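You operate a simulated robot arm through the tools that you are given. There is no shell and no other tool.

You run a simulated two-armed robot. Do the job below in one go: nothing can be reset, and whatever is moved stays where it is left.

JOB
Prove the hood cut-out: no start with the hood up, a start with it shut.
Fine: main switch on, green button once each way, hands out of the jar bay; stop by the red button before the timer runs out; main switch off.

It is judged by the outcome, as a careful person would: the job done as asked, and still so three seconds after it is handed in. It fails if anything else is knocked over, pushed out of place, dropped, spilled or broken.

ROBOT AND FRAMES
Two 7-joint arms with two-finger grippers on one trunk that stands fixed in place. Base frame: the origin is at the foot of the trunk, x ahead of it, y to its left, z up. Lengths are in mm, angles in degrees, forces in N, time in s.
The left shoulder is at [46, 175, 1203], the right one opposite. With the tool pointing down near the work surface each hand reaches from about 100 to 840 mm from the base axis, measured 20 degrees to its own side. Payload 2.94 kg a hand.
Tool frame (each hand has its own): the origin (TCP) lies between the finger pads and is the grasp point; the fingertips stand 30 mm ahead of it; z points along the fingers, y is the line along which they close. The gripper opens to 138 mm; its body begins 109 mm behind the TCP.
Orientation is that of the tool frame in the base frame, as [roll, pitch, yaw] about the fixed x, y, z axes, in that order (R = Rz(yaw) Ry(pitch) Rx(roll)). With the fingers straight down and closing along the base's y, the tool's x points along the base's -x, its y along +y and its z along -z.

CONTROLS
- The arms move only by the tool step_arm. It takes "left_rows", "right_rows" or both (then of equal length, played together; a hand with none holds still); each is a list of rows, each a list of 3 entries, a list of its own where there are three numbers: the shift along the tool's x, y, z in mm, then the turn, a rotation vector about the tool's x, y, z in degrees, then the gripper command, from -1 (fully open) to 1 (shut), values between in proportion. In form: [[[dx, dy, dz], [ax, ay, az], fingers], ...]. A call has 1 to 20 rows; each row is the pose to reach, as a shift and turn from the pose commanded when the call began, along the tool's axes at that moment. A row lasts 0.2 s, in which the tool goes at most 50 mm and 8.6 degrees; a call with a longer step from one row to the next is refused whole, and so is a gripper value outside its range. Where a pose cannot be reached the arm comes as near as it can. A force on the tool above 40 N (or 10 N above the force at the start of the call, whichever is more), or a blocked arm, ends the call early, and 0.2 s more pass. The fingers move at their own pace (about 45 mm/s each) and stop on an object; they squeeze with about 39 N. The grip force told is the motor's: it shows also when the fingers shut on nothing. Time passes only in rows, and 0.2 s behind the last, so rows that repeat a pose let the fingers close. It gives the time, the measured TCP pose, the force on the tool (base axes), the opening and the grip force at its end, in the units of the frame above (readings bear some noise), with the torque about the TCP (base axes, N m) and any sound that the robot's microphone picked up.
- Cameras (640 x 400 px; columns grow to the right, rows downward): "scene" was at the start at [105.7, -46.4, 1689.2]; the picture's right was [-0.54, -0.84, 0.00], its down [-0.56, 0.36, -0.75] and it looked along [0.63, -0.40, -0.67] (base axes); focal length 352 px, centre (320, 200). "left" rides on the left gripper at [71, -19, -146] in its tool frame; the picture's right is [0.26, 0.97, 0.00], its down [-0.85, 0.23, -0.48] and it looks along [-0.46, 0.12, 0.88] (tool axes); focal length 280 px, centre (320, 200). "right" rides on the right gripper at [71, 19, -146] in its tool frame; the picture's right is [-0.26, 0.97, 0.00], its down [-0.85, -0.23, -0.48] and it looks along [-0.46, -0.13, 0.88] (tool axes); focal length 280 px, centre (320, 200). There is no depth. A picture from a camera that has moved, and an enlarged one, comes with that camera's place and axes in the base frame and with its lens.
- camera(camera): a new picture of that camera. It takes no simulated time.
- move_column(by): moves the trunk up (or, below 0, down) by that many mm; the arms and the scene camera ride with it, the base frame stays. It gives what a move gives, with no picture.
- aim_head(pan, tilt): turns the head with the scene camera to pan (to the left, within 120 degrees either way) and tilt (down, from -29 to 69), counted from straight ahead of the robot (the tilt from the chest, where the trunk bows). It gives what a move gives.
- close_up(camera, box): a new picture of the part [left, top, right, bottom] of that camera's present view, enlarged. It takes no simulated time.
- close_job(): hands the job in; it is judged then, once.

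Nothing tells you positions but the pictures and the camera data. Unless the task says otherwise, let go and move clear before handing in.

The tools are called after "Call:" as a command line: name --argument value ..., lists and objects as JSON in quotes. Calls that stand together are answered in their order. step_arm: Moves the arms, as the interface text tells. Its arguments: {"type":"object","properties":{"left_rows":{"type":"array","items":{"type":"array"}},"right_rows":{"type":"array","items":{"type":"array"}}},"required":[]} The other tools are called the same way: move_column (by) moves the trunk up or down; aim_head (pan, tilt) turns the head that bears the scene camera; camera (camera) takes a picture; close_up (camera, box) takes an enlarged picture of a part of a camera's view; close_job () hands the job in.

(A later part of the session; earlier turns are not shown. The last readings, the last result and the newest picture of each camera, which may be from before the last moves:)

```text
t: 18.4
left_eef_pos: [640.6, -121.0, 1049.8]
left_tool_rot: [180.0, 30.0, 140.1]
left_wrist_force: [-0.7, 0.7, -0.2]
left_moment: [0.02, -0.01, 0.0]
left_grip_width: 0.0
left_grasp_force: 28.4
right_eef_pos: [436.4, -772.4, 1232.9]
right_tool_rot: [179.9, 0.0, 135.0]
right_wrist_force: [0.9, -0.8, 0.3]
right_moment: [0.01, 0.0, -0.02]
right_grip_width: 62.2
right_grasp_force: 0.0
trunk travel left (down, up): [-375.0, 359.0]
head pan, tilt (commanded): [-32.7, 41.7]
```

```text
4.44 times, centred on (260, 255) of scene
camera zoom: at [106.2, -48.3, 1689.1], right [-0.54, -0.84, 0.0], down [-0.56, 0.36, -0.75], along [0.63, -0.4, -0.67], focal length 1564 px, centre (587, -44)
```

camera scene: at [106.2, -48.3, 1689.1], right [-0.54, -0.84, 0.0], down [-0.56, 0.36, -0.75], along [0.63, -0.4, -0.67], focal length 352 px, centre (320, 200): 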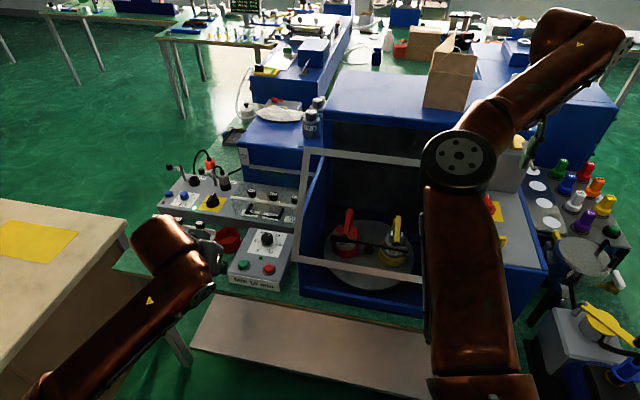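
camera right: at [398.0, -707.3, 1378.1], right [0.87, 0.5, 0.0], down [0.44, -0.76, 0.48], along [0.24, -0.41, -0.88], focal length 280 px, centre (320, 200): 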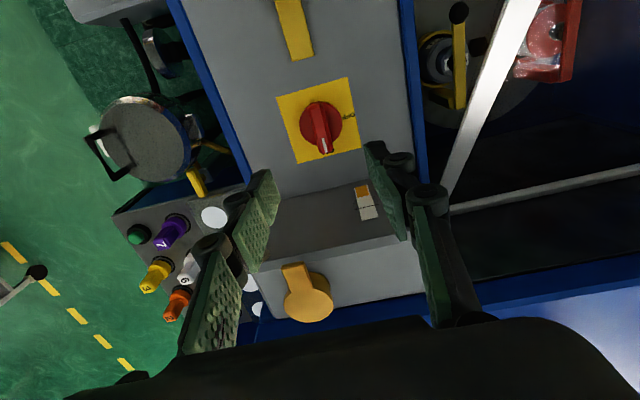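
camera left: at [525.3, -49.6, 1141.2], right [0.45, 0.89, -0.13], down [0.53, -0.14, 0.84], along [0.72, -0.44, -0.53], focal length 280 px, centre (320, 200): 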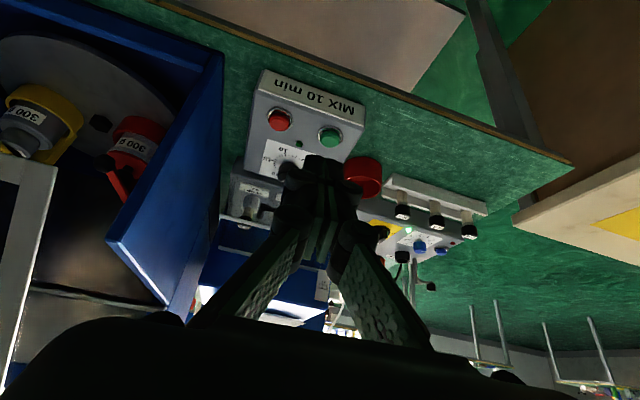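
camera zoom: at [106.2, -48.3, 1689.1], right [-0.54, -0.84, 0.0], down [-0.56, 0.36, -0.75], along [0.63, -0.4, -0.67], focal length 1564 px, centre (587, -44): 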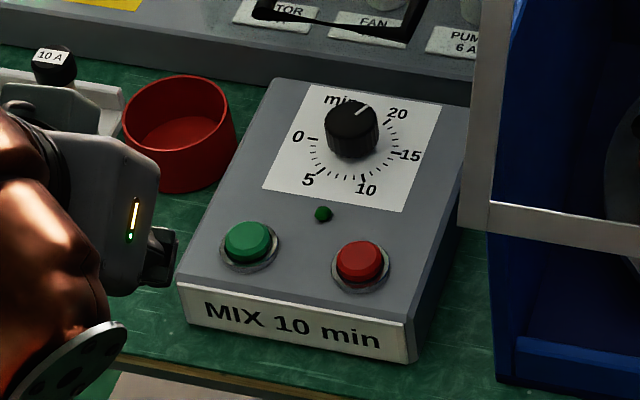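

I now have the buttons well located: green top ≈ [793,-214,835], red top ≈ [735,-269,835]. The timer lamp is dark. I move the shut left fingers to hover about 40 mm off the green button along its axis.

Call:
step_arm --left_rows '[[[-6, 3, 26], [0, 0, 0], 1], [[-11, 7, 51], [0, 0, 0], 1], [[-17, 10, 77], [0, 0, 0], 1], [[-23, 13, 102], [0, 0, 0], 1], [[-28, 16, 128], [0, 0, 0], 1], [[-34, 20, 153], [0, 0, 0], 1], [[-40, 23, 179], [0, 0, 0], 1], [[-45, 26, 204], [0, 0, 0], 1], [[-45, 26, 204], [0, 0, 0], 1]]'

Call:
camera --camera "left"

Call:
camera --camera "scene"

Call:
close_up --camera "scene" --box '[180, 190, 320, 310]'

```text
t: 20.4
left_eef_pos: [766.7, -191.9, 895.8]
left_tool_rot: [-179.9, 30.0, 140.1]
left_wrist_force: [1.4, -0.3, -0.3]
left_moment: [0.01, -0.02, 0.04]
left_grip_width: 0.0
left_grasp_force: 28.8
right_eef_pos: [437.3, -772.1, 1232.9]
right_tool_rot: [180.0, 0.0, 135.1]
right_wrist_force: [0.0, -0.3, -0.3]
right_moment: [-0.03, -0.03, 0.03]
right_grip_width: 62.1
right_grasp_force: 0.0
trunk travel left (down, up): [-375.0, 359.0]
head pan, tilt (commanded): [-32.7, 41.7]
```

```text
taken
camera left: at [650.4, -119.6, 987.2], right [0.45, 0.89, -0.13], down [0.53, -0.14, 0.84], along [0.72, -0.44, -0.53], focal length 280 px, centre (320, 200)
```

left: 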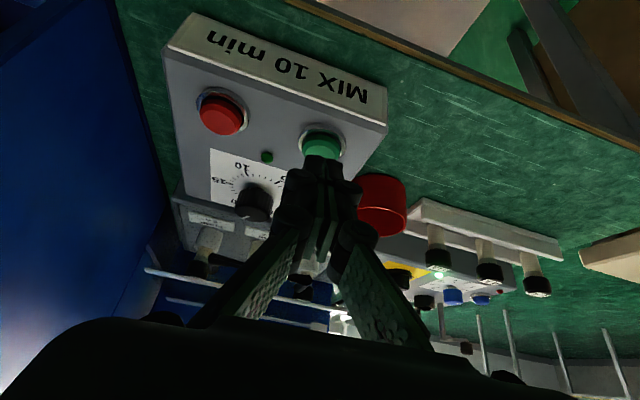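

```text
taken
camera scene: at [105.8, -46.8, 1689.2], right [-0.54, -0.84, 0.0], down [-0.56, 0.36, -0.75], along [0.63, -0.4, -0.67], focal length 352 px, centre (320, 200)
```

scene: 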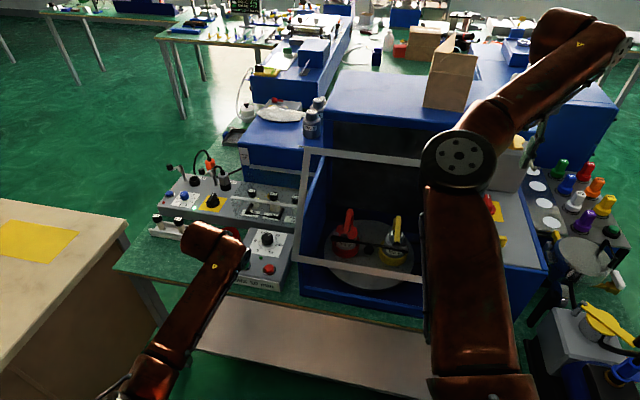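

```text
3.33 times, centred on (250, 250) of scene
camera zoom: at [105.8, -46.8, 1689.2], right [-0.54, -0.84, 0.0], down [-0.56, 0.36, -0.75], along [0.63, -0.4, -0.67], focal length 1173 px, centre (553, 33)
```

zoom: 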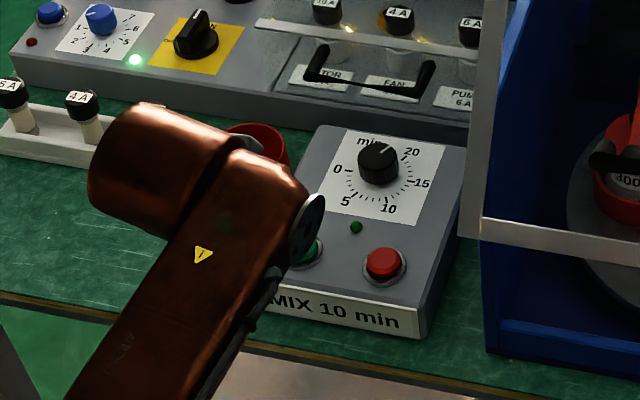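

The fingertips are lined up on the green button. Hood is up, both hands are out of the bay. I press green now: advance in small steps and read the force.

Call:
step_arm --left_rows '[[[0, 0, 15], [0, 0, 0], 1], [[0, 0, 28], [0, 0, 0], 1], [[0, 0, 33], [0, 0, 0], 1], [[0, 0, 36], [0, 0, 0], 1], [[0, 0, 38], [0, 0, 0], 1]]'

Call:
camera --camera "left"

Call:
close_up --camera "scene" --box '[180, 190, 320, 310]'

```text
t: 21.6
left_eef_pos: [779.2, -203.0, 863.1]
left_tool_rot: [179.9, 30.1, 140.0]
left_wrist_force: [-2.6, 1.5, 1.9]
left_moment: [-0.02, 0.08, 0.0]
left_grip_width: 5.9
left_grasp_force: 28.8
right_eef_pos: [434.7, -771.8, 1233.1]
right_tool_rot: [179.9, 0.0, 135.0]
right_wrist_force: [0.3, 0.0, 0.6]
right_moment: [0.01, -0.03, 0.0]
right_grip_width: 62.1
right_grasp_force: 0.0
trunk travel left (down, up): [-375.0, 359.0]
head pan, tilt (commanded): [-32.7, 41.7]
heard: click
```

```text
taken
camera left: at [664.3, -132.0, 954.5], right [0.45, 0.89, -0.13], down [0.53, -0.14, 0.84], along [0.72, -0.44, -0.53], focal length 280 px, centre (320, 200)
```

left: 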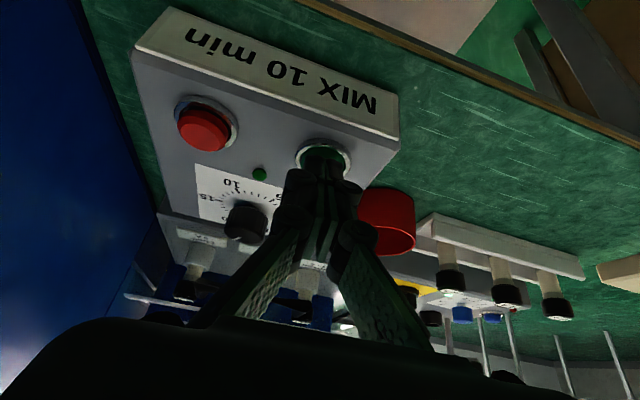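

```text
3.33 times, centred on (250, 250) of scene
camera zoom: at [105.5, -47.4, 1689.2], right [-0.54, -0.84, 0.0], down [-0.56, 0.36, -0.75], along [0.63, -0.4, -0.67], focal length 1173 px, centre (553, 33)
```

zoom: 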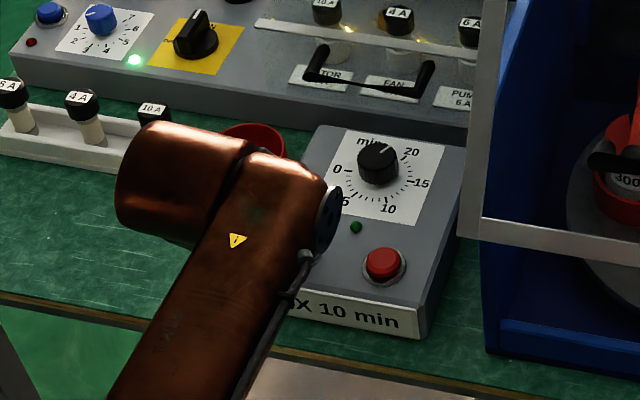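

A click was heard on the press, and the lamp stays dark – no start sound with the hood up. I back the left hand off to release the button and watch whether anything turns.

Call:
step_arm --left_rows '[[[0, 0, -6], [0, 0, 0], 1], [[0, 0, -20], [0, 0, 0], 1], [[0, 0, -40], [0, 0, 0], 1], [[0, 0, -60], [0, 0, 0], 1], [[0, 0, -60], [0, 0, 0], 1]]'

Call:
camera --camera "left"

Call:
close_up --camera "scene" --box '[220, 130, 460, 310]'

```text
t: 22.8
left_eef_pos: [758.5, -184.5, 914.6]
left_tool_rot: [180.0, 29.9, 139.9]
left_wrist_force: [0.4, -0.5, -0.3]
left_moment: [0.0, -0.02, -0.02]
left_grip_width: 0.0
left_grasp_force: 27.9
right_eef_pos: [437.0, -771.9, 1231.5]
right_tool_rot: [-180.0, -0.1, 135.0]
right_wrist_force: [0.3, 0.2, 0.4]
right_moment: [0.02, 0.01, 0.0]
right_grip_width: 61.9
right_grasp_force: 0.0
trunk travel left (down, up): [-375.0, 359.0]
head pan, tilt (commanded): [-32.7, 41.7]
```

```text
taken
camera left: at [642.0, -112.8, 1006.0], right [0.45, 0.89, -0.13], down [0.53, -0.14, 0.84], along [0.72, -0.44, -0.53], focal length 280 px, centre (320, 200)
```

left: 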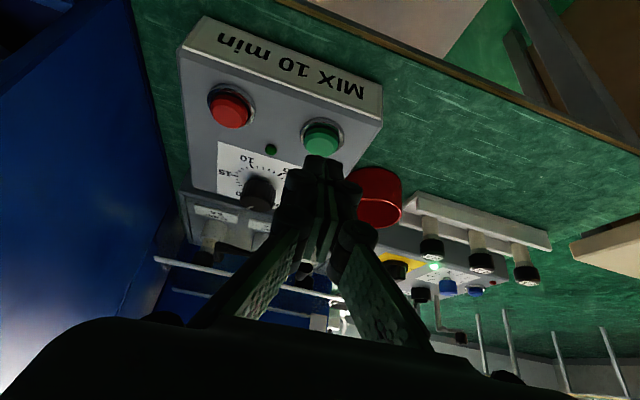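

```text
2.22 times, centred on (340, 220) of scene
camera zoom: at [106.3, -47.9, 1689.1], right [-0.54, -0.84, 0.0], down [-0.56, 0.36, -0.75], along [0.63, -0.4, -0.67], focal length 782 px, centre (276, 156)
```

zoom: 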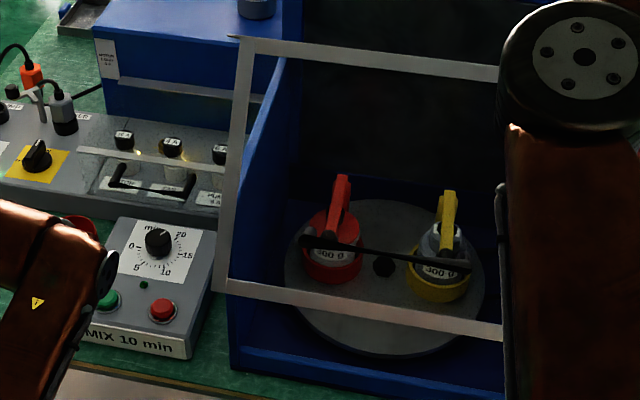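

With the hood up the machine did not start: lamp dark, turntable unmoved. Next is shutting the hood; first I move the right hand clear of the switch, up and back, and look at the hood's hinge, edges and handle from the front right.

Call:
step_arm --right_rows '[[[0, 0, -35], [0, 0, 0], 0.1], [[0, 0, -70], [0, 0, 0], 0.1], [[0, 0, -107], [0, 0, 0], 0.1], [[31, 0, -107], [0, 0, -7.5], 0.4], [[62, 0, -107], [0, 0, -15], 0.7], [[93, 0, -107], [0, 0, -22.5], 1], [[124, 0, -107], [0, 0, -30], 1], [[155, 0, -107], [0, 0, -37.5], 1], [[186, 0, -107], [0, 0, -45], 1], [[186, 0, -107], [0, 0, -45], 1]]'

Call:
step_arm --right_rows '[[[0, 0, 0], [0, -7, 0], 1], [[0, 0, 0], [0, -14, 0], 1], [[0, 0, 0], [0, -20, 0], 1], [[0, 0, 0], [0, -20, 0], 1]]'

Call:
camera --camera "right"

Call:
camera --camera "scene"

```text
t: 25.0
left_eef_pos: [757.0, -184.6, 914.7]
left_tool_rot: [180.0, 29.9, 140.0]
left_wrist_force: [0.5, -1.1, 0.2]
left_moment: [0.02, -0.02, 0.01]
left_grip_width: 0.0
left_grasp_force: 28.4
right_eef_pos: [303.9, -640.1, 1340.5]
right_tool_rot: [-180.0, 0.0, 180.0]
right_wrist_force: [-0.1, -0.1, -0.3]
right_moment: [0.02, 0.01, 0.0]
right_grip_width: 0.0
right_grasp_force: 28.5
right hand out of reach, approached as far as the arm can: row 3
trunk travel left (down, up): [-375.0, 359.0]
head pan, tilt (commanded): [-32.7, 41.7]
```

```text
t: 26.0
left_eef_pos: [756.8, -184.0, 914.7]
left_tool_rot: [180.0, 30.0, 139.9]
left_wrist_force: [-0.8, -0.1, 0.2]
left_moment: [-0.04, 0.03, 0.02]
left_grip_width: 0.1
left_grasp_force: 28.7
right_eef_pos: [304.8, -639.4, 1341.2]
right_tool_rot: [-180.0, 20.0, -180.0]
right_wrist_force: [-0.2, 0.0, 0.3]
right_moment: [0.0, -0.01, -0.02]
right_grip_width: 0.1
right_grasp_force: 28.2
trunk travel left (down, up): [-375.0, 359.0]
head pan, tilt (commanded): [-32.7, 41.7]
```

```text
taken
camera right: at [188.3, -619.9, 1452.0], right [0.25, 0.97, 0.09], down [0.63, -0.23, 0.74], along [0.73, -0.12, -0.67], focal length 280 px, centre (320, 200)
```

right: 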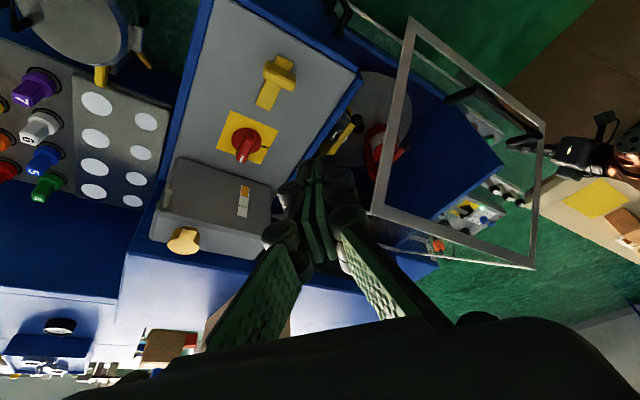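

```text
taken
camera scene: at [106.4, -46.9, 1689.1], right [-0.54, -0.84, 0.0], down [-0.56, 0.36, -0.75], along [0.63, -0.4, -0.67], focal length 352 px, centre (320, 200)
```

scene: 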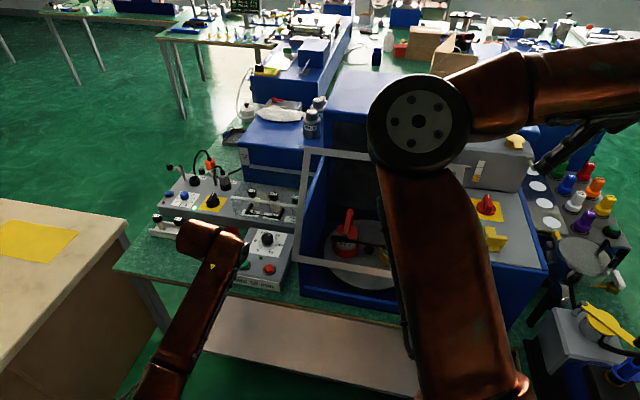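

Call:
close_up --camera "right" --box '[310, 0, 570, 290]'

Call:
close_up --camera "right" --box '[330, 160, 560, 300]'

Call:
close_up --camera "scene" --box '[440, 140, 560, 260]'

```text
1.38 times, centred on (440, 145) of right
camera zoom: at [188.3, -619.9, 1452.0], right [0.25, 0.97, 0.09], down [0.63, -0.23, 0.74], along [0.73, -0.12, -0.67], focal length 387 px, centre (154, 276)
```

zoom: 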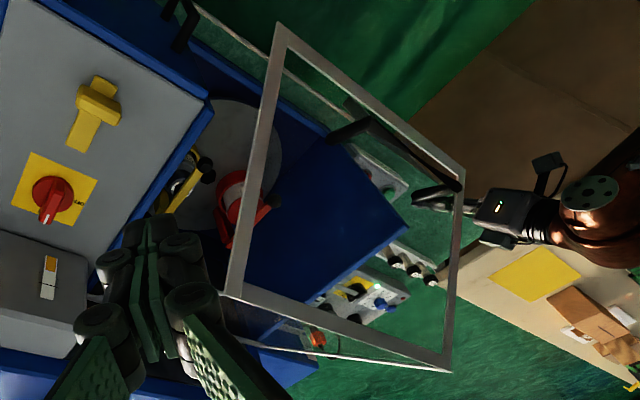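

```text
2.78 times, centred on (445, 230) of right
camera zoom: at [188.3, -619.9, 1452.0], right [0.25, 0.97, 0.09], down [0.63, -0.23, 0.74], along [0.73, -0.12, -0.67], focal length 780 px, centre (-28, 116)
```

zoom: 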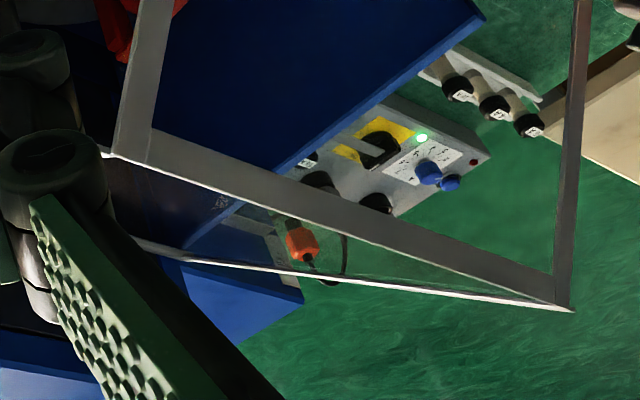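

```text
3.33 times, centred on (500, 200) of scene
camera zoom: at [106.4, -46.9, 1689.1], right [-0.54, -0.84, 0.0], down [-0.56, 0.36, -0.75], along [0.63, -0.4, -0.67], focal length 1173 px, centre (-280, 200)
```

zoom: 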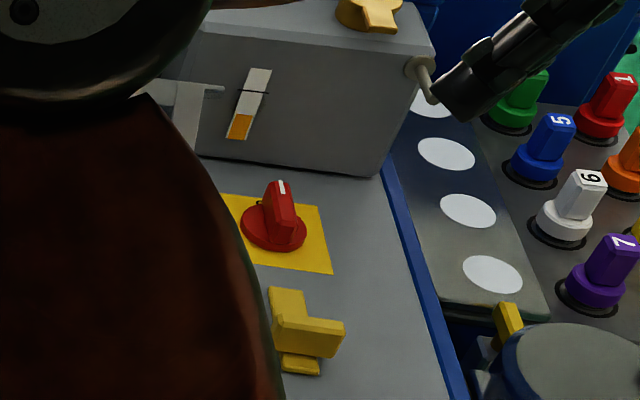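

The hood geometry is clear now: hinge at the rear about z 1108, top front edge (z≈1257) running from about [434,-608] to [680,-372], opened roughly 35°, nothing propping it. I'll shut it by pressing down near the middle of that top front bar with the shut right fingers, following its arc. First level the tool and hover above that bar.

Call:
step_arm --right_rows '[[[-3, 0, -9], [0, 7, 0], 1], [[-7, 0, -19], [0, 14, 0], 1], [[-10, 0, -28], [0, 20, 0], 1], [[-10, 0, -28], [0, 20, 0], 1]]'

Call:
step_arm --right_rows '[[[-26, 14, 4], [0, 0, 5], 1], [[-52, 28, 8], [0, 0, 10], 1], [[-77, 42, 12], [0, 0, 15], 1], [[-103, 56, 16], [0, 0, 20], 1], [[-129, 70, 20], [0, 0, 25], 1], [[-155, 84, 25], [0, 0, 30], 1], [[-181, 98, 29], [0, 0, 35], 1], [[-206, 112, 33], [0, 0, 40], 1], [[-232, 126, 37], [0, 0, 45], 1], [[-258, 140, 41], [0, 0, 45], 1], [[-258, 140, 41], [0, 0, 45], 1]]'

Call:
camera --camera "right"

Call:
camera --camera "scene"

```text
t: 27.0
left_eef_pos: [756.8, -183.8, 913.2]
left_tool_rot: [-180.0, 30.0, 139.9]
left_wrist_force: [0.0, 0.5, 0.0]
left_moment: [-0.01, 0.05, 0.0]
left_grip_width: 0.0
left_grasp_force: 28.9
right_eef_pos: [303.8, -640.6, 1370.7]
right_tool_rot: [-179.9, 0.0, 180.0]
right_wrist_force: [-0.6, 0.0, -0.1]
right_moment: [0.02, -0.01, -0.03]
right_grip_width: 0.0
right_grasp_force: 28.7
trunk travel left (down, up): [-375.0, 359.0]
head pan, tilt (commanded): [-32.7, 41.7]
```

```text
t: 29.4
left_eef_pos: [756.2, -185.1, 914.9]
left_tool_rot: [-180.0, 30.1, 140.0]
left_wrist_force: [-1.1, -0.3, 0.1]
left_moment: [0.03, -0.04, -0.05]
left_grip_width: 0.3
left_grasp_force: 28.5
right_eef_pos: [563.1, -500.9, 1329.6]
right_tool_rot: [179.9, -0.1, 135.1]
right_wrist_force: [-0.6, 0.2, 0.1]
right_moment: [-0.01, -0.04, 0.02]
right_grip_width: 0.3
right_grasp_force: 28.7
trunk travel left (down, up): [-375.0, 359.0]
head pan, tilt (commanded): [-32.7, 41.7]
```

```text
taken
camera right: at [525.7, -436.1, 1474.2], right [0.87, 0.5, 0.0], down [0.44, -0.76, 0.48], along [0.24, -0.41, -0.88], focal length 280 px, centre (320, 200)
```

right: 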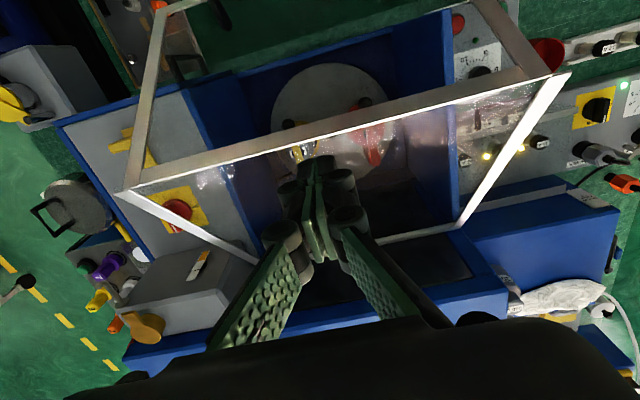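

```text
taken
camera scene: at [105.2, -47.2, 1689.2], right [-0.54, -0.84, 0.0], down [-0.56, 0.36, -0.75], along [0.63, -0.4, -0.66], focal length 352 px, centre (320, 200)
```

scene: 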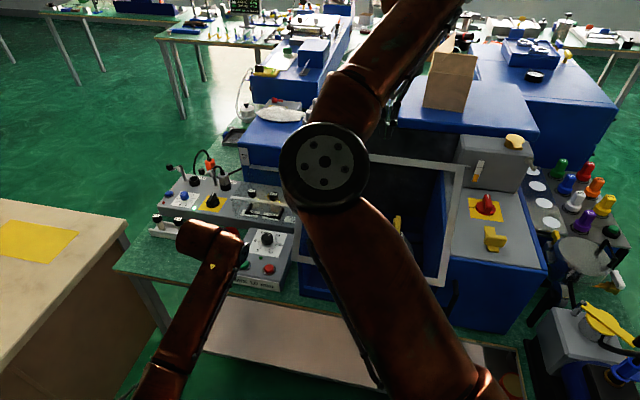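

Call:
close_up --camera "right" --box '[200, 60, 480, 270]'

Call:
close_up --camera "right" --box '[80, 0, 640, 290]'

```text
1.90 times, centred on (340, 165) of right
camera zoom: at [525.7, -436.1, 1474.2], right [0.87, 0.5, 0.0], down [0.44, -0.76, 0.48], along [0.24, -0.41, -0.88], focal length 534 px, centre (282, 267)
```

zoom: 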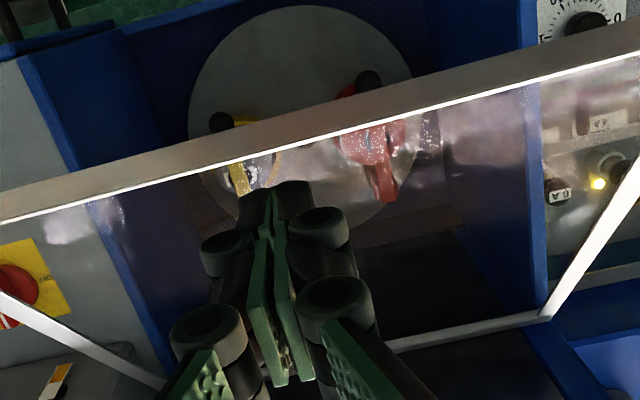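

```text
1.14 times, centred on (360, 145) of right
camera zoom: at [525.7, -436.1, 1474.2], right [0.87, 0.5, 0.0], down [0.44, -0.76, 0.48], along [0.24, -0.41, -0.88], focal length 320 px, centre (274, 263)
```

zoom: 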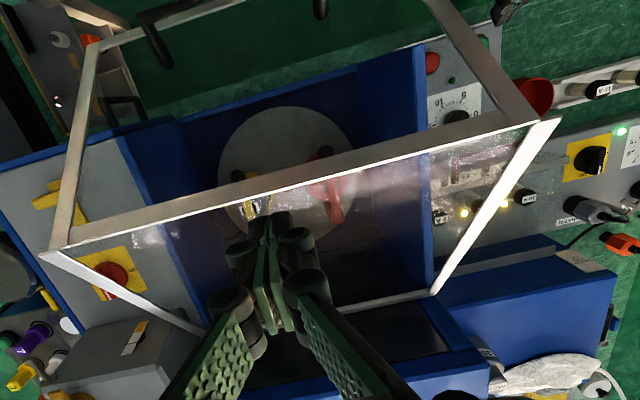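

The top panel is glazed right up to its front edge, so pressing about 20 mm behind that edge is safe. I lower to touch and push a little, reading the force.

Call:
step_arm --right_rows '[[[-8, 0, 15], [0, 0, 0], 1], [[-8, 0, 32], [0, 0, 0], 1], [[-8, 0, 42], [0, 0, 0], 1], [[-7, 0, 48], [0, 0, 0], 1], [[-5, 0, 54], [0, 0, 0], 1], [[-2, 0, 60], [0, 0, 0], 1]]'

Call:
camera --camera "right"

```text
t: 30.8
left_eef_pos: [756.1, -182.8, 913.5]
left_tool_rot: [180.0, 30.0, 140.0]
left_wrist_force: [-0.1, 0.9, 0.4]
left_moment: [-0.01, 0.0, -0.03]
left_grip_width: 0.0
left_grasp_force: 28.3
right_eef_pos: [563.7, -501.8, 1270.1]
right_tool_rot: [-180.0, 0.0, 135.0]
right_wrist_force: [-0.1, -0.5, -0.2]
right_moment: [-0.02, -0.03, 0.02]
right_grip_width: 0.0
right_grasp_force: 28.1
trunk travel left (down, up): [-375.0, 359.0]
head pan, tilt (commanded): [-32.7, 41.7]
```

```text
taken
camera right: at [527.2, -437.1, 1413.7], right [0.87, 0.5, 0.0], down [0.44, -0.76, 0.48], along [0.24, -0.41, -0.88], focal length 280 px, centre (320, 200)
```

right: 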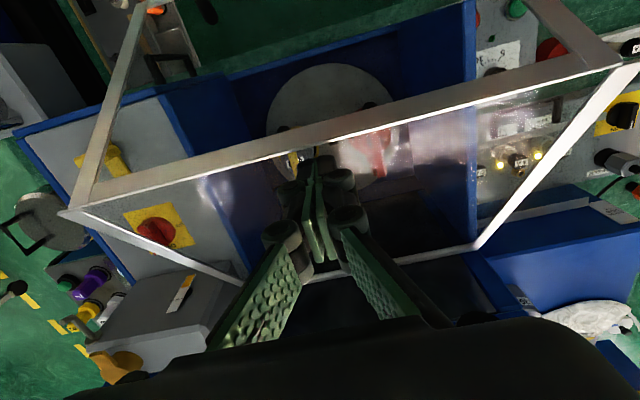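

No contact yet; continue slowly down.

Call:
step_arm --right_rows '[[[0, 0, 4], [0, 0, 0], 1], [[0, 0, 8], [0, 0, 0], 1], [[0, 0, 12], [0, 0, 0], 1], [[0, 0, 16], [0, 0, 0], 1]]'

Call:
camera --camera "right"

Call:
close_up --camera "right" --box '[200, 60, 480, 270]'

```text
t: 31.8
left_eef_pos: [757.7, -184.4, 914.2]
left_tool_rot: [-179.9, 30.0, 140.0]
left_wrist_force: [0.2, -0.7, -0.1]
left_moment: [0.0, -0.05, -0.04]
left_grip_width: 0.0
left_grasp_force: 28.3
right_eef_pos: [563.7, -502.0, 1252.8]
right_tool_rot: [-180.0, 0.0, 135.1]
right_wrist_force: [-0.3, 0.1, 0.3]
right_moment: [0.03, 0.0, -0.02]
right_grip_width: 0.0
right_grasp_force: 29.0
trunk travel left (down, up): [-375.0, 359.0]
head pan, tilt (commanded): [-32.7, 41.7]
```

```text
taken
camera right: at [527.4, -437.2, 1397.6], right [0.87, 0.5, 0.0], down [0.44, -0.76, 0.48], along [0.24, -0.41, -0.88], focal length 280 px, centre (320, 200)
```

right: 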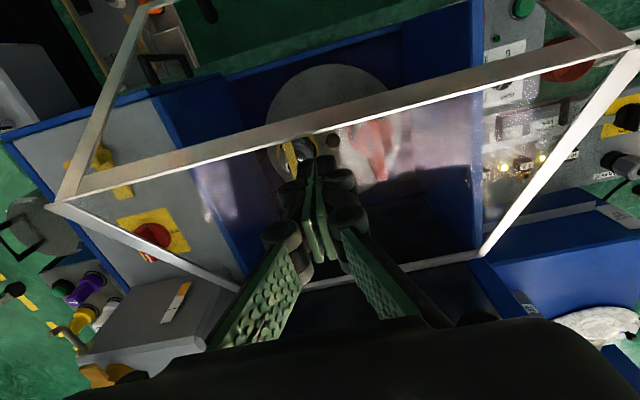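

```text
1.90 times, centred on (340, 165) of right
camera zoom: at [527.4, -437.2, 1397.6], right [0.87, 0.5, 0.0], down [0.44, -0.76, 0.48], along [0.24, -0.41, -0.88], focal length 534 px, centre (282, 267)
```

zoom: 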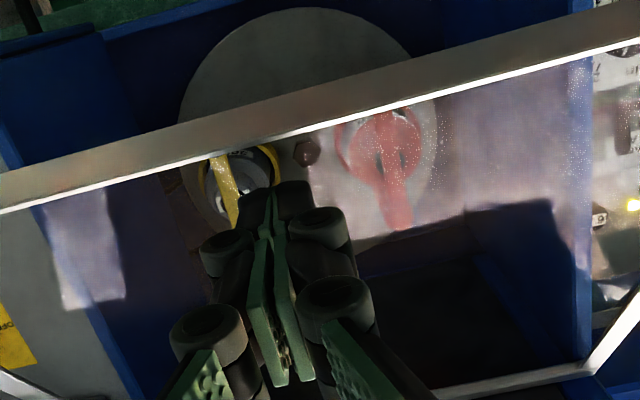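

The hood is already following the fingertips down with almost no resistance (it has closed by about 5°). I keep following its arc downward and toward me.

Call:
step_arm --right_rows '[[[3, 0, 6], [0, 0, 0], 1], [[6, 0, 12], [0, 0, 0], 1], [[9, 0, 19], [0, 0, 0], 1], [[12, 0, 26], [0, 0, 0], 1], [[15, 0, 34], [0, 0, 0], 1], [[18, 0, 42], [0, 0, 0], 1], [[20, 0, 50], [0, 0, 0], 1]]'

Call:
camera --camera "right"

Call:
camera --camera "scene"

```text
t: 33.4
left_eef_pos: [757.8, -183.3, 914.8]
left_tool_rot: [-180.0, 30.0, 140.0]
left_wrist_force: [-0.3, 0.8, 0.3]
left_moment: [-0.04, 0.0, -0.03]
left_grip_width: 0.2
left_grasp_force: 28.3
right_eef_pos: [550.5, -487.7, 1202.7]
right_tool_rot: [-180.0, 0.0, 135.0]
right_wrist_force: [0.1, -0.4, 0.8]
right_moment: [0.01, 0.04, 0.0]
right_grip_width: 0.0
right_grasp_force: 28.1
trunk travel left (down, up): [-375.0, 359.0]
head pan, tilt (commanded): [-32.7, 41.7]
```

```text
taken
camera right: at [513.0, -423.4, 1347.5], right [0.87, 0.5, 0.0], down [0.44, -0.76, 0.48], along [0.24, -0.41, -0.88], focal length 280 px, centre (320, 200)
```

right: 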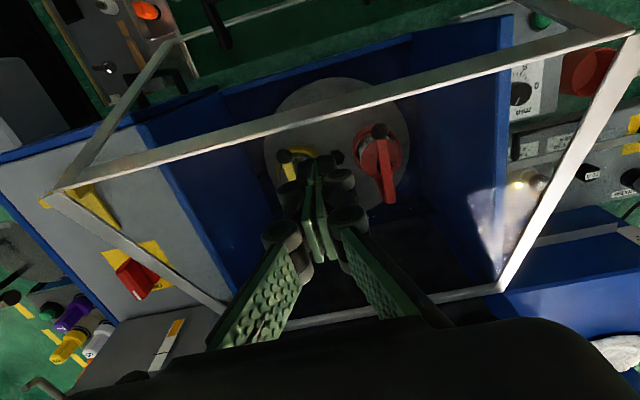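

```text
taken
camera scene: at [106.1, -47.0, 1689.1], right [-0.54, -0.84, 0.0], down [-0.56, 0.36, -0.75], along [0.63, -0.4, -0.67], focal length 352 px, centre (320, 200)
```

scene: 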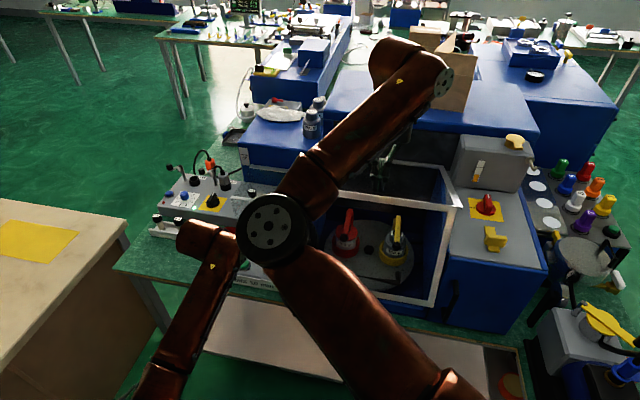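

The hood is closing smoothly (about 16° left). I continue along the arc.

Call:
step_arm --right_rows '[[[2, 0, 8], [0, 0, 0], 1], [[4, 0, 16], [0, 0, 0], 1], [[5, 0, 24], [0, 0, 0], 1], [[7, 0, 32], [0, 0, 0], 1], [[8, 0, 40], [0, 0, 0], 1], [[8, 0, 48], [0, 0, 0], 1]]'

Call:
camera --camera "right"

Call:
camera --camera "scene"

```text
t: 34.8
left_eef_pos: [757.3, -183.6, 914.5]
left_tool_rot: [-179.9, 30.0, 140.1]
left_wrist_force: [1.2, -0.2, -0.1]
left_moment: [-0.02, 0.03, -0.01]
left_grip_width: 0.1
left_grasp_force: 28.8
right_eef_pos: [543.9, -480.9, 1154.9]
right_tool_rot: [-180.0, 0.1, 134.9]
right_wrist_force: [-1.0, -0.2, -1.0]
right_moment: [-0.01, 0.01, -0.01]
right_grip_width: 0.0
right_grasp_force: 28.4
trunk travel left (down, up): [-375.0, 359.0]
head pan, tilt (commanded): [-32.7, 41.7]
```

```text
taken
camera right: at [507.4, -417.2, 1299.5], right [0.87, 0.5, 0.0], down [0.44, -0.76, 0.48], along [0.24, -0.41, -0.88], focal length 280 px, centre (320, 200)
```

right: 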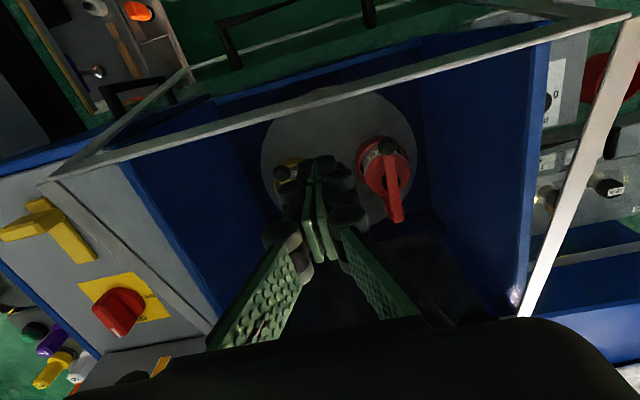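

```text
taken
camera scene: at [106.2, -47.1, 1689.1], right [-0.54, -0.84, 0.0], down [-0.56, 0.36, -0.75], along [0.63, -0.4, -0.67], focal length 352 px, centre (320, 200)
```

scene: 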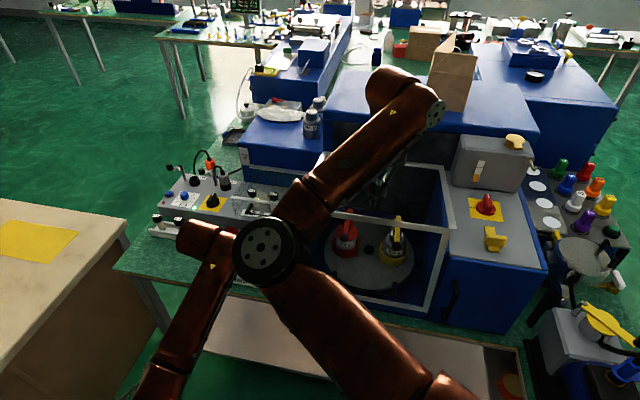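

Only about 5° left. I press the last bit slowly, expecting a firm stop and possibly a click.

Call:
step_arm --right_rows '[[[0.5, 0, 6], [0, 0, 0], 1], [[0.5, 0, 12], [0, 0, 0], 1], [[0.5, 0, 16], [0, 0, 0], 1], [[0.5, 0, 20], [0, 0, 0], 1]]'

Call:
camera --camera "right"

Call:
camera --camera "scene"

```text
t: 35.8
left_eef_pos: [756.2, -183.6, 915.0]
left_tool_rot: [-180.0, 30.0, 140.0]
left_wrist_force: [-1.2, -0.3, 0.7]
left_moment: [-0.02, 0.0, 0.0]
left_grip_width: 0.1
left_grasp_force: 28.2
right_eef_pos: [543.6, -480.7, 1136.1]
right_tool_rot: [-180.0, 0.0, 135.0]
right_wrist_force: [0.6, 0.0, 0.2]
right_moment: [-0.01, 0.01, 0.0]
right_grip_width: 6.2
right_grasp_force: 28.5
trunk travel left (down, up): [-375.0, 359.0]
head pan, tilt (commanded): [-32.7, 41.7]
```

```text
taken
camera right: at [507.1, -416.8, 1280.1], right [0.87, 0.5, 0.0], down [0.44, -0.76, 0.48], along [0.24, -0.41, -0.88], focal length 280 px, centre (320, 200)
```

right: 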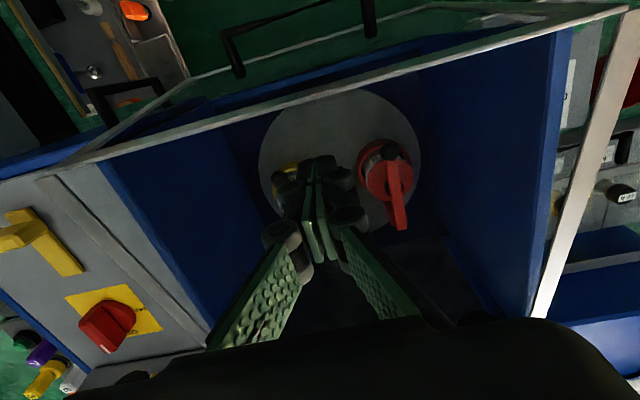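

```text
taken
camera scene: at [106.0, -46.9, 1689.1], right [-0.54, -0.84, 0.0], down [-0.56, 0.36, -0.75], along [0.63, -0.4, -0.67], focal length 352 px, centre (320, 200)
```

scene: 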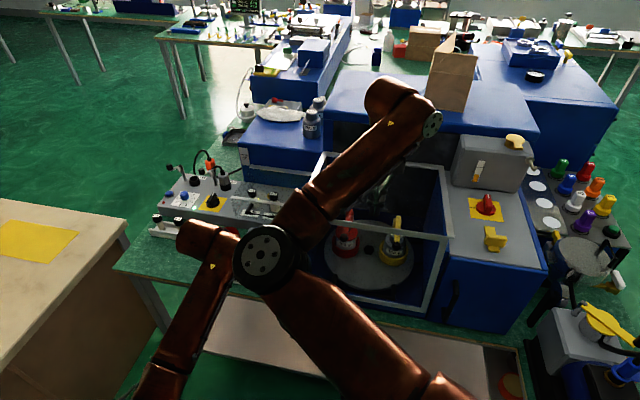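

Call:
step_arm --right_rows '[[[0, 0, 3], [0, 0, 0], 1], [[0, 0, 6], [0, 0, 0], 1], [[0, 0, 9], [0, 0, 0], 1], [[0, 0, 12], [0, 0, 0], 1]]'

Call:
camera --camera "right"

Call:
camera --camera "scene"

```text
t: 36.8
left_eef_pos: [758.2, -184.8, 913.5]
left_tool_rot: [-180.0, 30.0, 140.0]
left_wrist_force: [-0.1, -0.9, -0.4]
left_moment: [-0.03, 0.0, -0.01]
left_grip_width: 0.0
left_grasp_force: 28.8
right_eef_pos: [543.8, -480.9, 1123.5]
right_tool_rot: [-179.9, 0.0, 135.1]
right_wrist_force: [-0.3, 0.2, 1.4]
right_moment: [0.01, -0.01, 0.01]
right_grip_width: 6.0
right_grasp_force: 27.9
trunk travel left (down, up): [-375.0, 359.0]
head pan, tilt (commanded): [-32.7, 41.7]
```

```text
taken
camera right: at [507.0, -416.9, 1268.1], right [0.87, 0.5, 0.0], down [0.44, -0.76, 0.48], along [0.24, -0.41, -0.88], focal length 280 px, centre (320, 200)
```

right: 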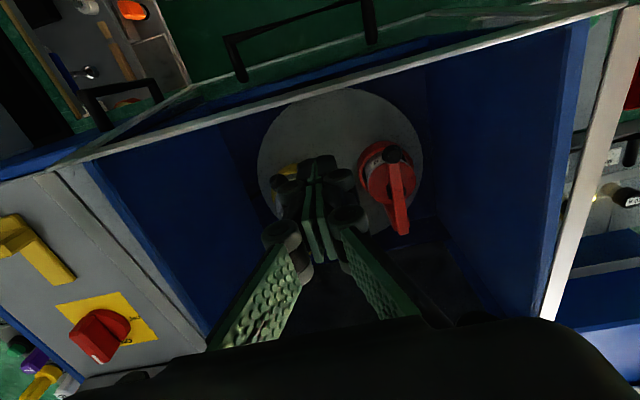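

```text
taken
camera scene: at [105.9, -46.8, 1689.1], right [-0.54, -0.84, 0.0], down [-0.56, 0.36, -0.75], along [0.63, -0.4, -0.67], focal length 352 px, centre (320, 200)
```

scene: 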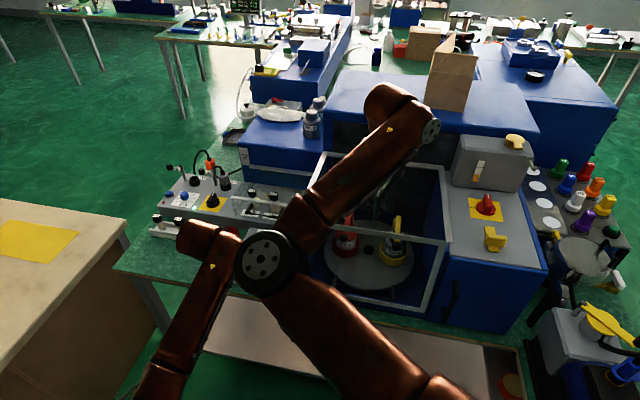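

The hood still moves freely (its hinge is lower than I had estimated). I continue straight down in small steps until it seats.

Call:
step_arm --right_rows '[[[0, 0, 4], [0, 0, 0], 1], [[0.5, 0, 8], [0, 0, 0], 1], [[0.5, 0, 12], [0, 0, 0], 1], [[1, 0, 16], [0, 0, 0], 1], [[1, 0, 20], [0, 0, 0], 1]]'

Call:
camera --camera "right"

Call:
close_up --camera "scene" --box '[290, 130, 560, 340]'

```text
t: 38.0
left_eef_pos: [756.8, -185.0, 914.0]
left_tool_rot: [180.0, 30.0, 140.0]
left_wrist_force: [-0.6, 0.4, -0.1]
left_moment: [0.0, 0.02, 0.01]
left_grip_width: 0.1
left_grasp_force: 28.1
right_eef_pos: [543.0, -479.9, 1102.7]
right_tool_rot: [-179.9, 0.0, 135.1]
right_wrist_force: [-0.9, 0.4, 0.7]
right_moment: [0.03, 0.04, 0.01]
right_grip_width: 6.1
right_grasp_force: 28.3
trunk travel left (down, up): [-375.0, 359.0]
head pan, tilt (commanded): [-32.7, 41.7]
```

```text
taken
camera right: at [506.6, -416.2, 1247.6], right [0.87, 0.5, 0.0], down [0.44, -0.76, 0.48], along [0.24, -0.41, -0.88], focal length 280 px, centre (320, 200)
```

right: 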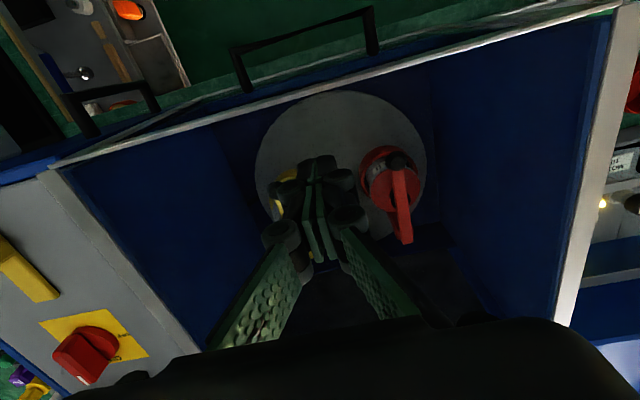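

```text
1.90 times, centred on (425, 235) of scene
camera zoom: at [105.9, -46.8, 1689.1], right [-0.54, -0.84, 0.0], down [-0.56, 0.36, -0.75], along [0.63, -0.4, -0.67], focal length 670 px, centre (120, 133)
```

zoom: 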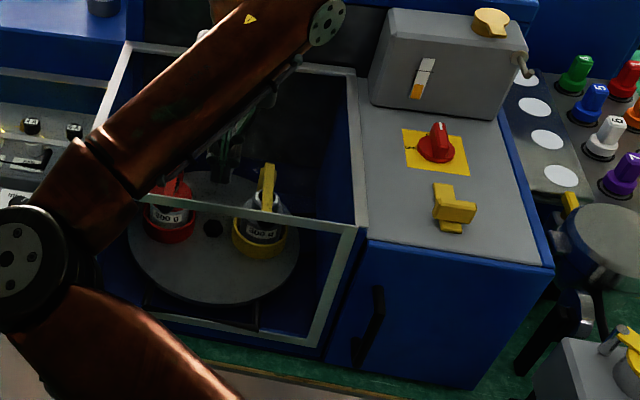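

Call:
step_arm --right_rows '[[[0, 0, 3], [0, 0, 0], 1], [[0, 0, 6], [0, 0, 0], 1], [[0, 0, 9], [0, 0, 0], 1], [[0, 0, 12], [0, 0, 0], 1], [[0, 0, 14], [0, 0, 0], 1]]'

Call:
camera --camera "right"

Call:
close_up --camera "scene" --box '[290, 130, 560, 340]'

```text
t: 39.1
left_eef_pos: [755.2, -183.3, 914.7]
left_tool_rot: [-180.0, 30.1, 140.0]
left_wrist_force: [-0.2, 0.2, 0.1]
left_moment: [0.0, -0.01, -0.02]
left_grip_width: 0.1
left_grasp_force: 28.7
right_eef_pos: [543.7, -480.6, 1098.3]
right_tool_rot: [179.8, 0.9, 135.1]
right_wrist_force: [-4.5, 2.0, 14.2]
right_moment: [0.17, 0.22, 0.0]
right_grip_width: 5.9
right_grasp_force: 28.2
trunk travel left (down, up): [-375.0, 359.0]
head pan, tilt (commanded): [-32.7, 41.7]
stopped in row 5 (right hand): the force on the tool passed its limit at 44 N (the readings are from after the stop); the commanded pose is now the measured one
```

```text
taken
camera right: at [504.7, -414.8, 1241.7], right [0.87, 0.5, 0.01], down [0.43, -0.76, 0.49], along [0.25, -0.42, -0.87], focal length 280 px, centre (320, 200)
```

right: 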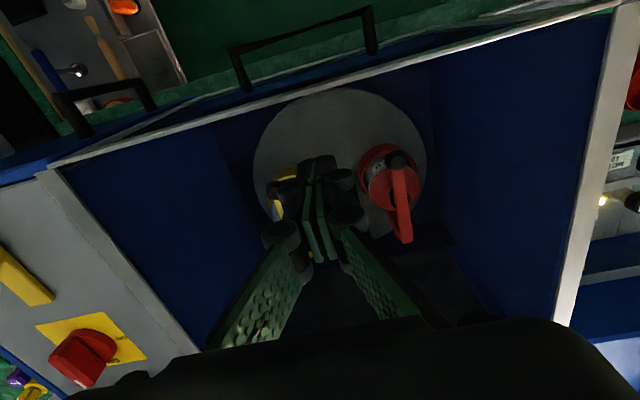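

```text
1.90 times, centred on (425, 235) of scene
camera zoom: at [104.0, -45.2, 1689.2], right [-0.54, -0.84, 0.0], down [-0.56, 0.36, -0.75], along [0.63, -0.4, -0.66], focal length 670 px, centre (120, 133)
```

zoom: 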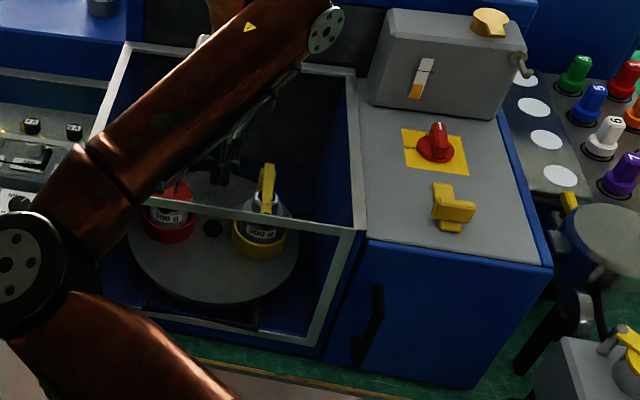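

The hood has seated against a firm stop (top panel about z 1068). I lift the right hand off, check that the hood stays shut, and park that hand over the switch panel, away from the jar bay.

Call:
step_arm --right_rows '[[[0, 0, -10], [0, 0, 0], 1], [[0, 0, -35], [0, 0, 0], 1], [[0, 0, -70], [0, 0, 0], 1], [[0, 0, -105], [0, 0, 0], 1], [[0, 0, -130], [0, 0, 0], 1]]'

Call:
camera --camera "right"

Call:
camera --camera "scene"

```text
t: 40.3
left_eef_pos: [756.7, -183.6, 913.4]
left_tool_rot: [-180.0, 30.0, 139.9]
left_wrist_force: [-0.1, -0.2, 1.1]
left_moment: [0.0, 0.0, 0.03]
left_grip_width: 0.1
left_grasp_force: 28.7
right_eef_pos: [543.5, -478.2, 1226.3]
right_tool_rot: [179.9, 0.7, 135.0]
right_wrist_force: [0.4, 0.0, -0.4]
right_moment: [-0.01, 0.0, 0.02]
right_grip_width: 0.0
right_grasp_force: 28.4
trunk travel left (down, up): [-375.0, 359.0]
head pan, tilt (commanded): [-32.7, 41.7]
```

```text
taken
camera right: at [504.8, -414.3, 1369.3], right [0.87, 0.5, 0.01], down [0.43, -0.76, 0.49], along [0.25, -0.42, -0.87], focal length 280 px, centre (320, 200)
```

right: 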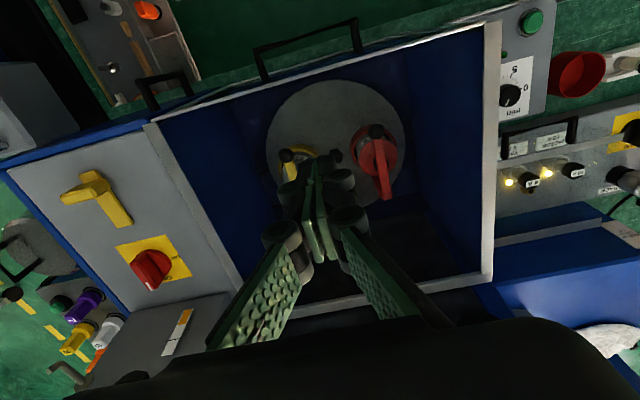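

```text
taken
camera scene: at [105.4, -46.5, 1689.2], right [-0.54, -0.84, 0.0], down [-0.56, 0.36, -0.75], along [0.63, -0.4, -0.66], focal length 352 px, centre (320, 200)
```

scene: 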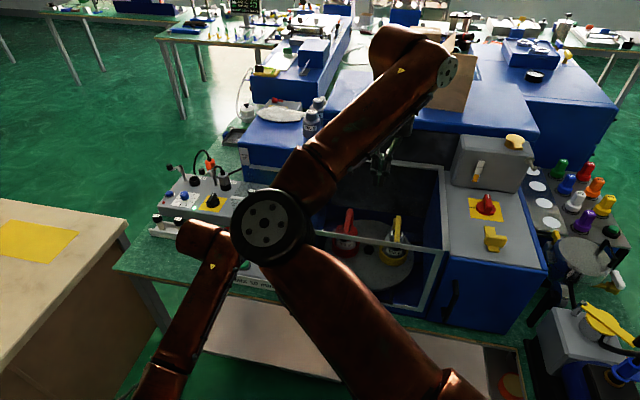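

The hood stays shut and sits flush around the bay. Now I park the right hand over the switch panel.

Call:
step_arm --right_rows '[[[-13, -28, -1], [0, 0.8, 0], 0.6], [[-26, -56, -2], [0, 0.8, 0], 0.3], [[-39, -85, -3], [0, 0.8, 0], 0.1], [[-52, -113, -4], [0, 0.8, 0], 0.1], [[-65, -141, -5], [0, 0.8, 0], 0.1], [[-78, -169, -6], [0, 0.8, 0], 0.1], [[-91, -197, -7], [0, 0.8, 0], 0.1], [[-104, -226, -8], [0, 0.8, 0], 0.1], [[-117, -254, -8], [0, 0.8, 0], 0.1], [[-131, -283, -8], [0, 0.8, 0], 0.1], [[-131, -283, -8], [0, 0.8, 0], 0.1]]'

Call:
camera --camera "right"

Call:
camera --camera "left"

Call:
camera --camera "scene"

```text
t: 42.7
left_eef_pos: [757.7, -183.2, 914.3]
left_tool_rot: [179.9, 30.0, 140.0]
left_wrist_force: [0.4, 0.2, -0.6]
left_moment: [-0.03, 0.03, -0.01]
left_grip_width: 0.0
left_grasp_force: 28.5
right_eef_pos: [437.6, -771.5, 1234.1]
right_tool_rot: [179.9, 0.0, 135.1]
right_wrist_force: [-0.3, 1.1, 0.4]
right_moment: [-0.05, 0.04, 0.01]
right_grip_width: 62.1
right_grasp_force: 0.1
trunk travel left (down, up): [-375.0, 359.0]
head pan, tilt (commanded): [-32.7, 41.7]
```

```text
taken
camera right: at [399.8, -708.7, 1379.0], right [0.87, 0.5, 0.0], down [0.44, -0.76, 0.47], along [0.24, -0.41, -0.88], focal length 280 px, centre (320, 200)
```

right: 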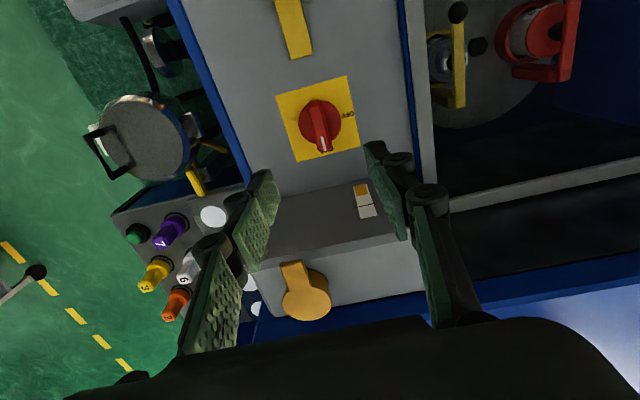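

```text
taken
camera left: at [642.4, -111.9, 1005.8], right [0.45, 0.89, -0.13], down [0.53, -0.14, 0.84], along [0.72, -0.44, -0.53], focal length 280 px, centre (320, 200)
```

left: 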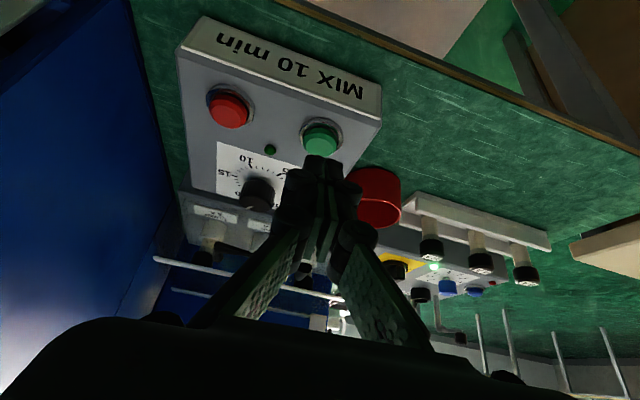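

```text
taken
camera scene: at [106.9, -46.2, 1689.1], right [-0.54, -0.84, 0.0], down [-0.56, 0.36, -0.75], along [0.63, -0.4, -0.67], focal length 352 px, centre (320, 200)
```

scene: 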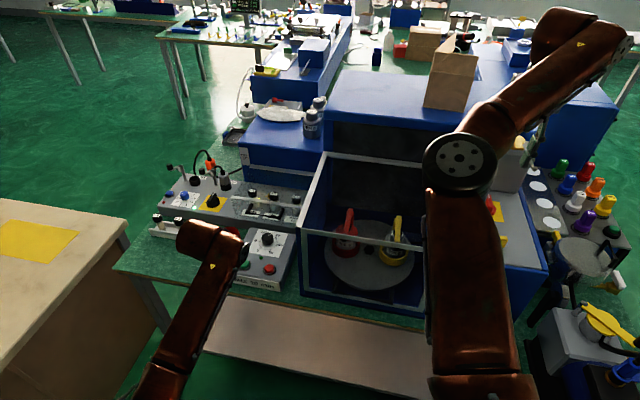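

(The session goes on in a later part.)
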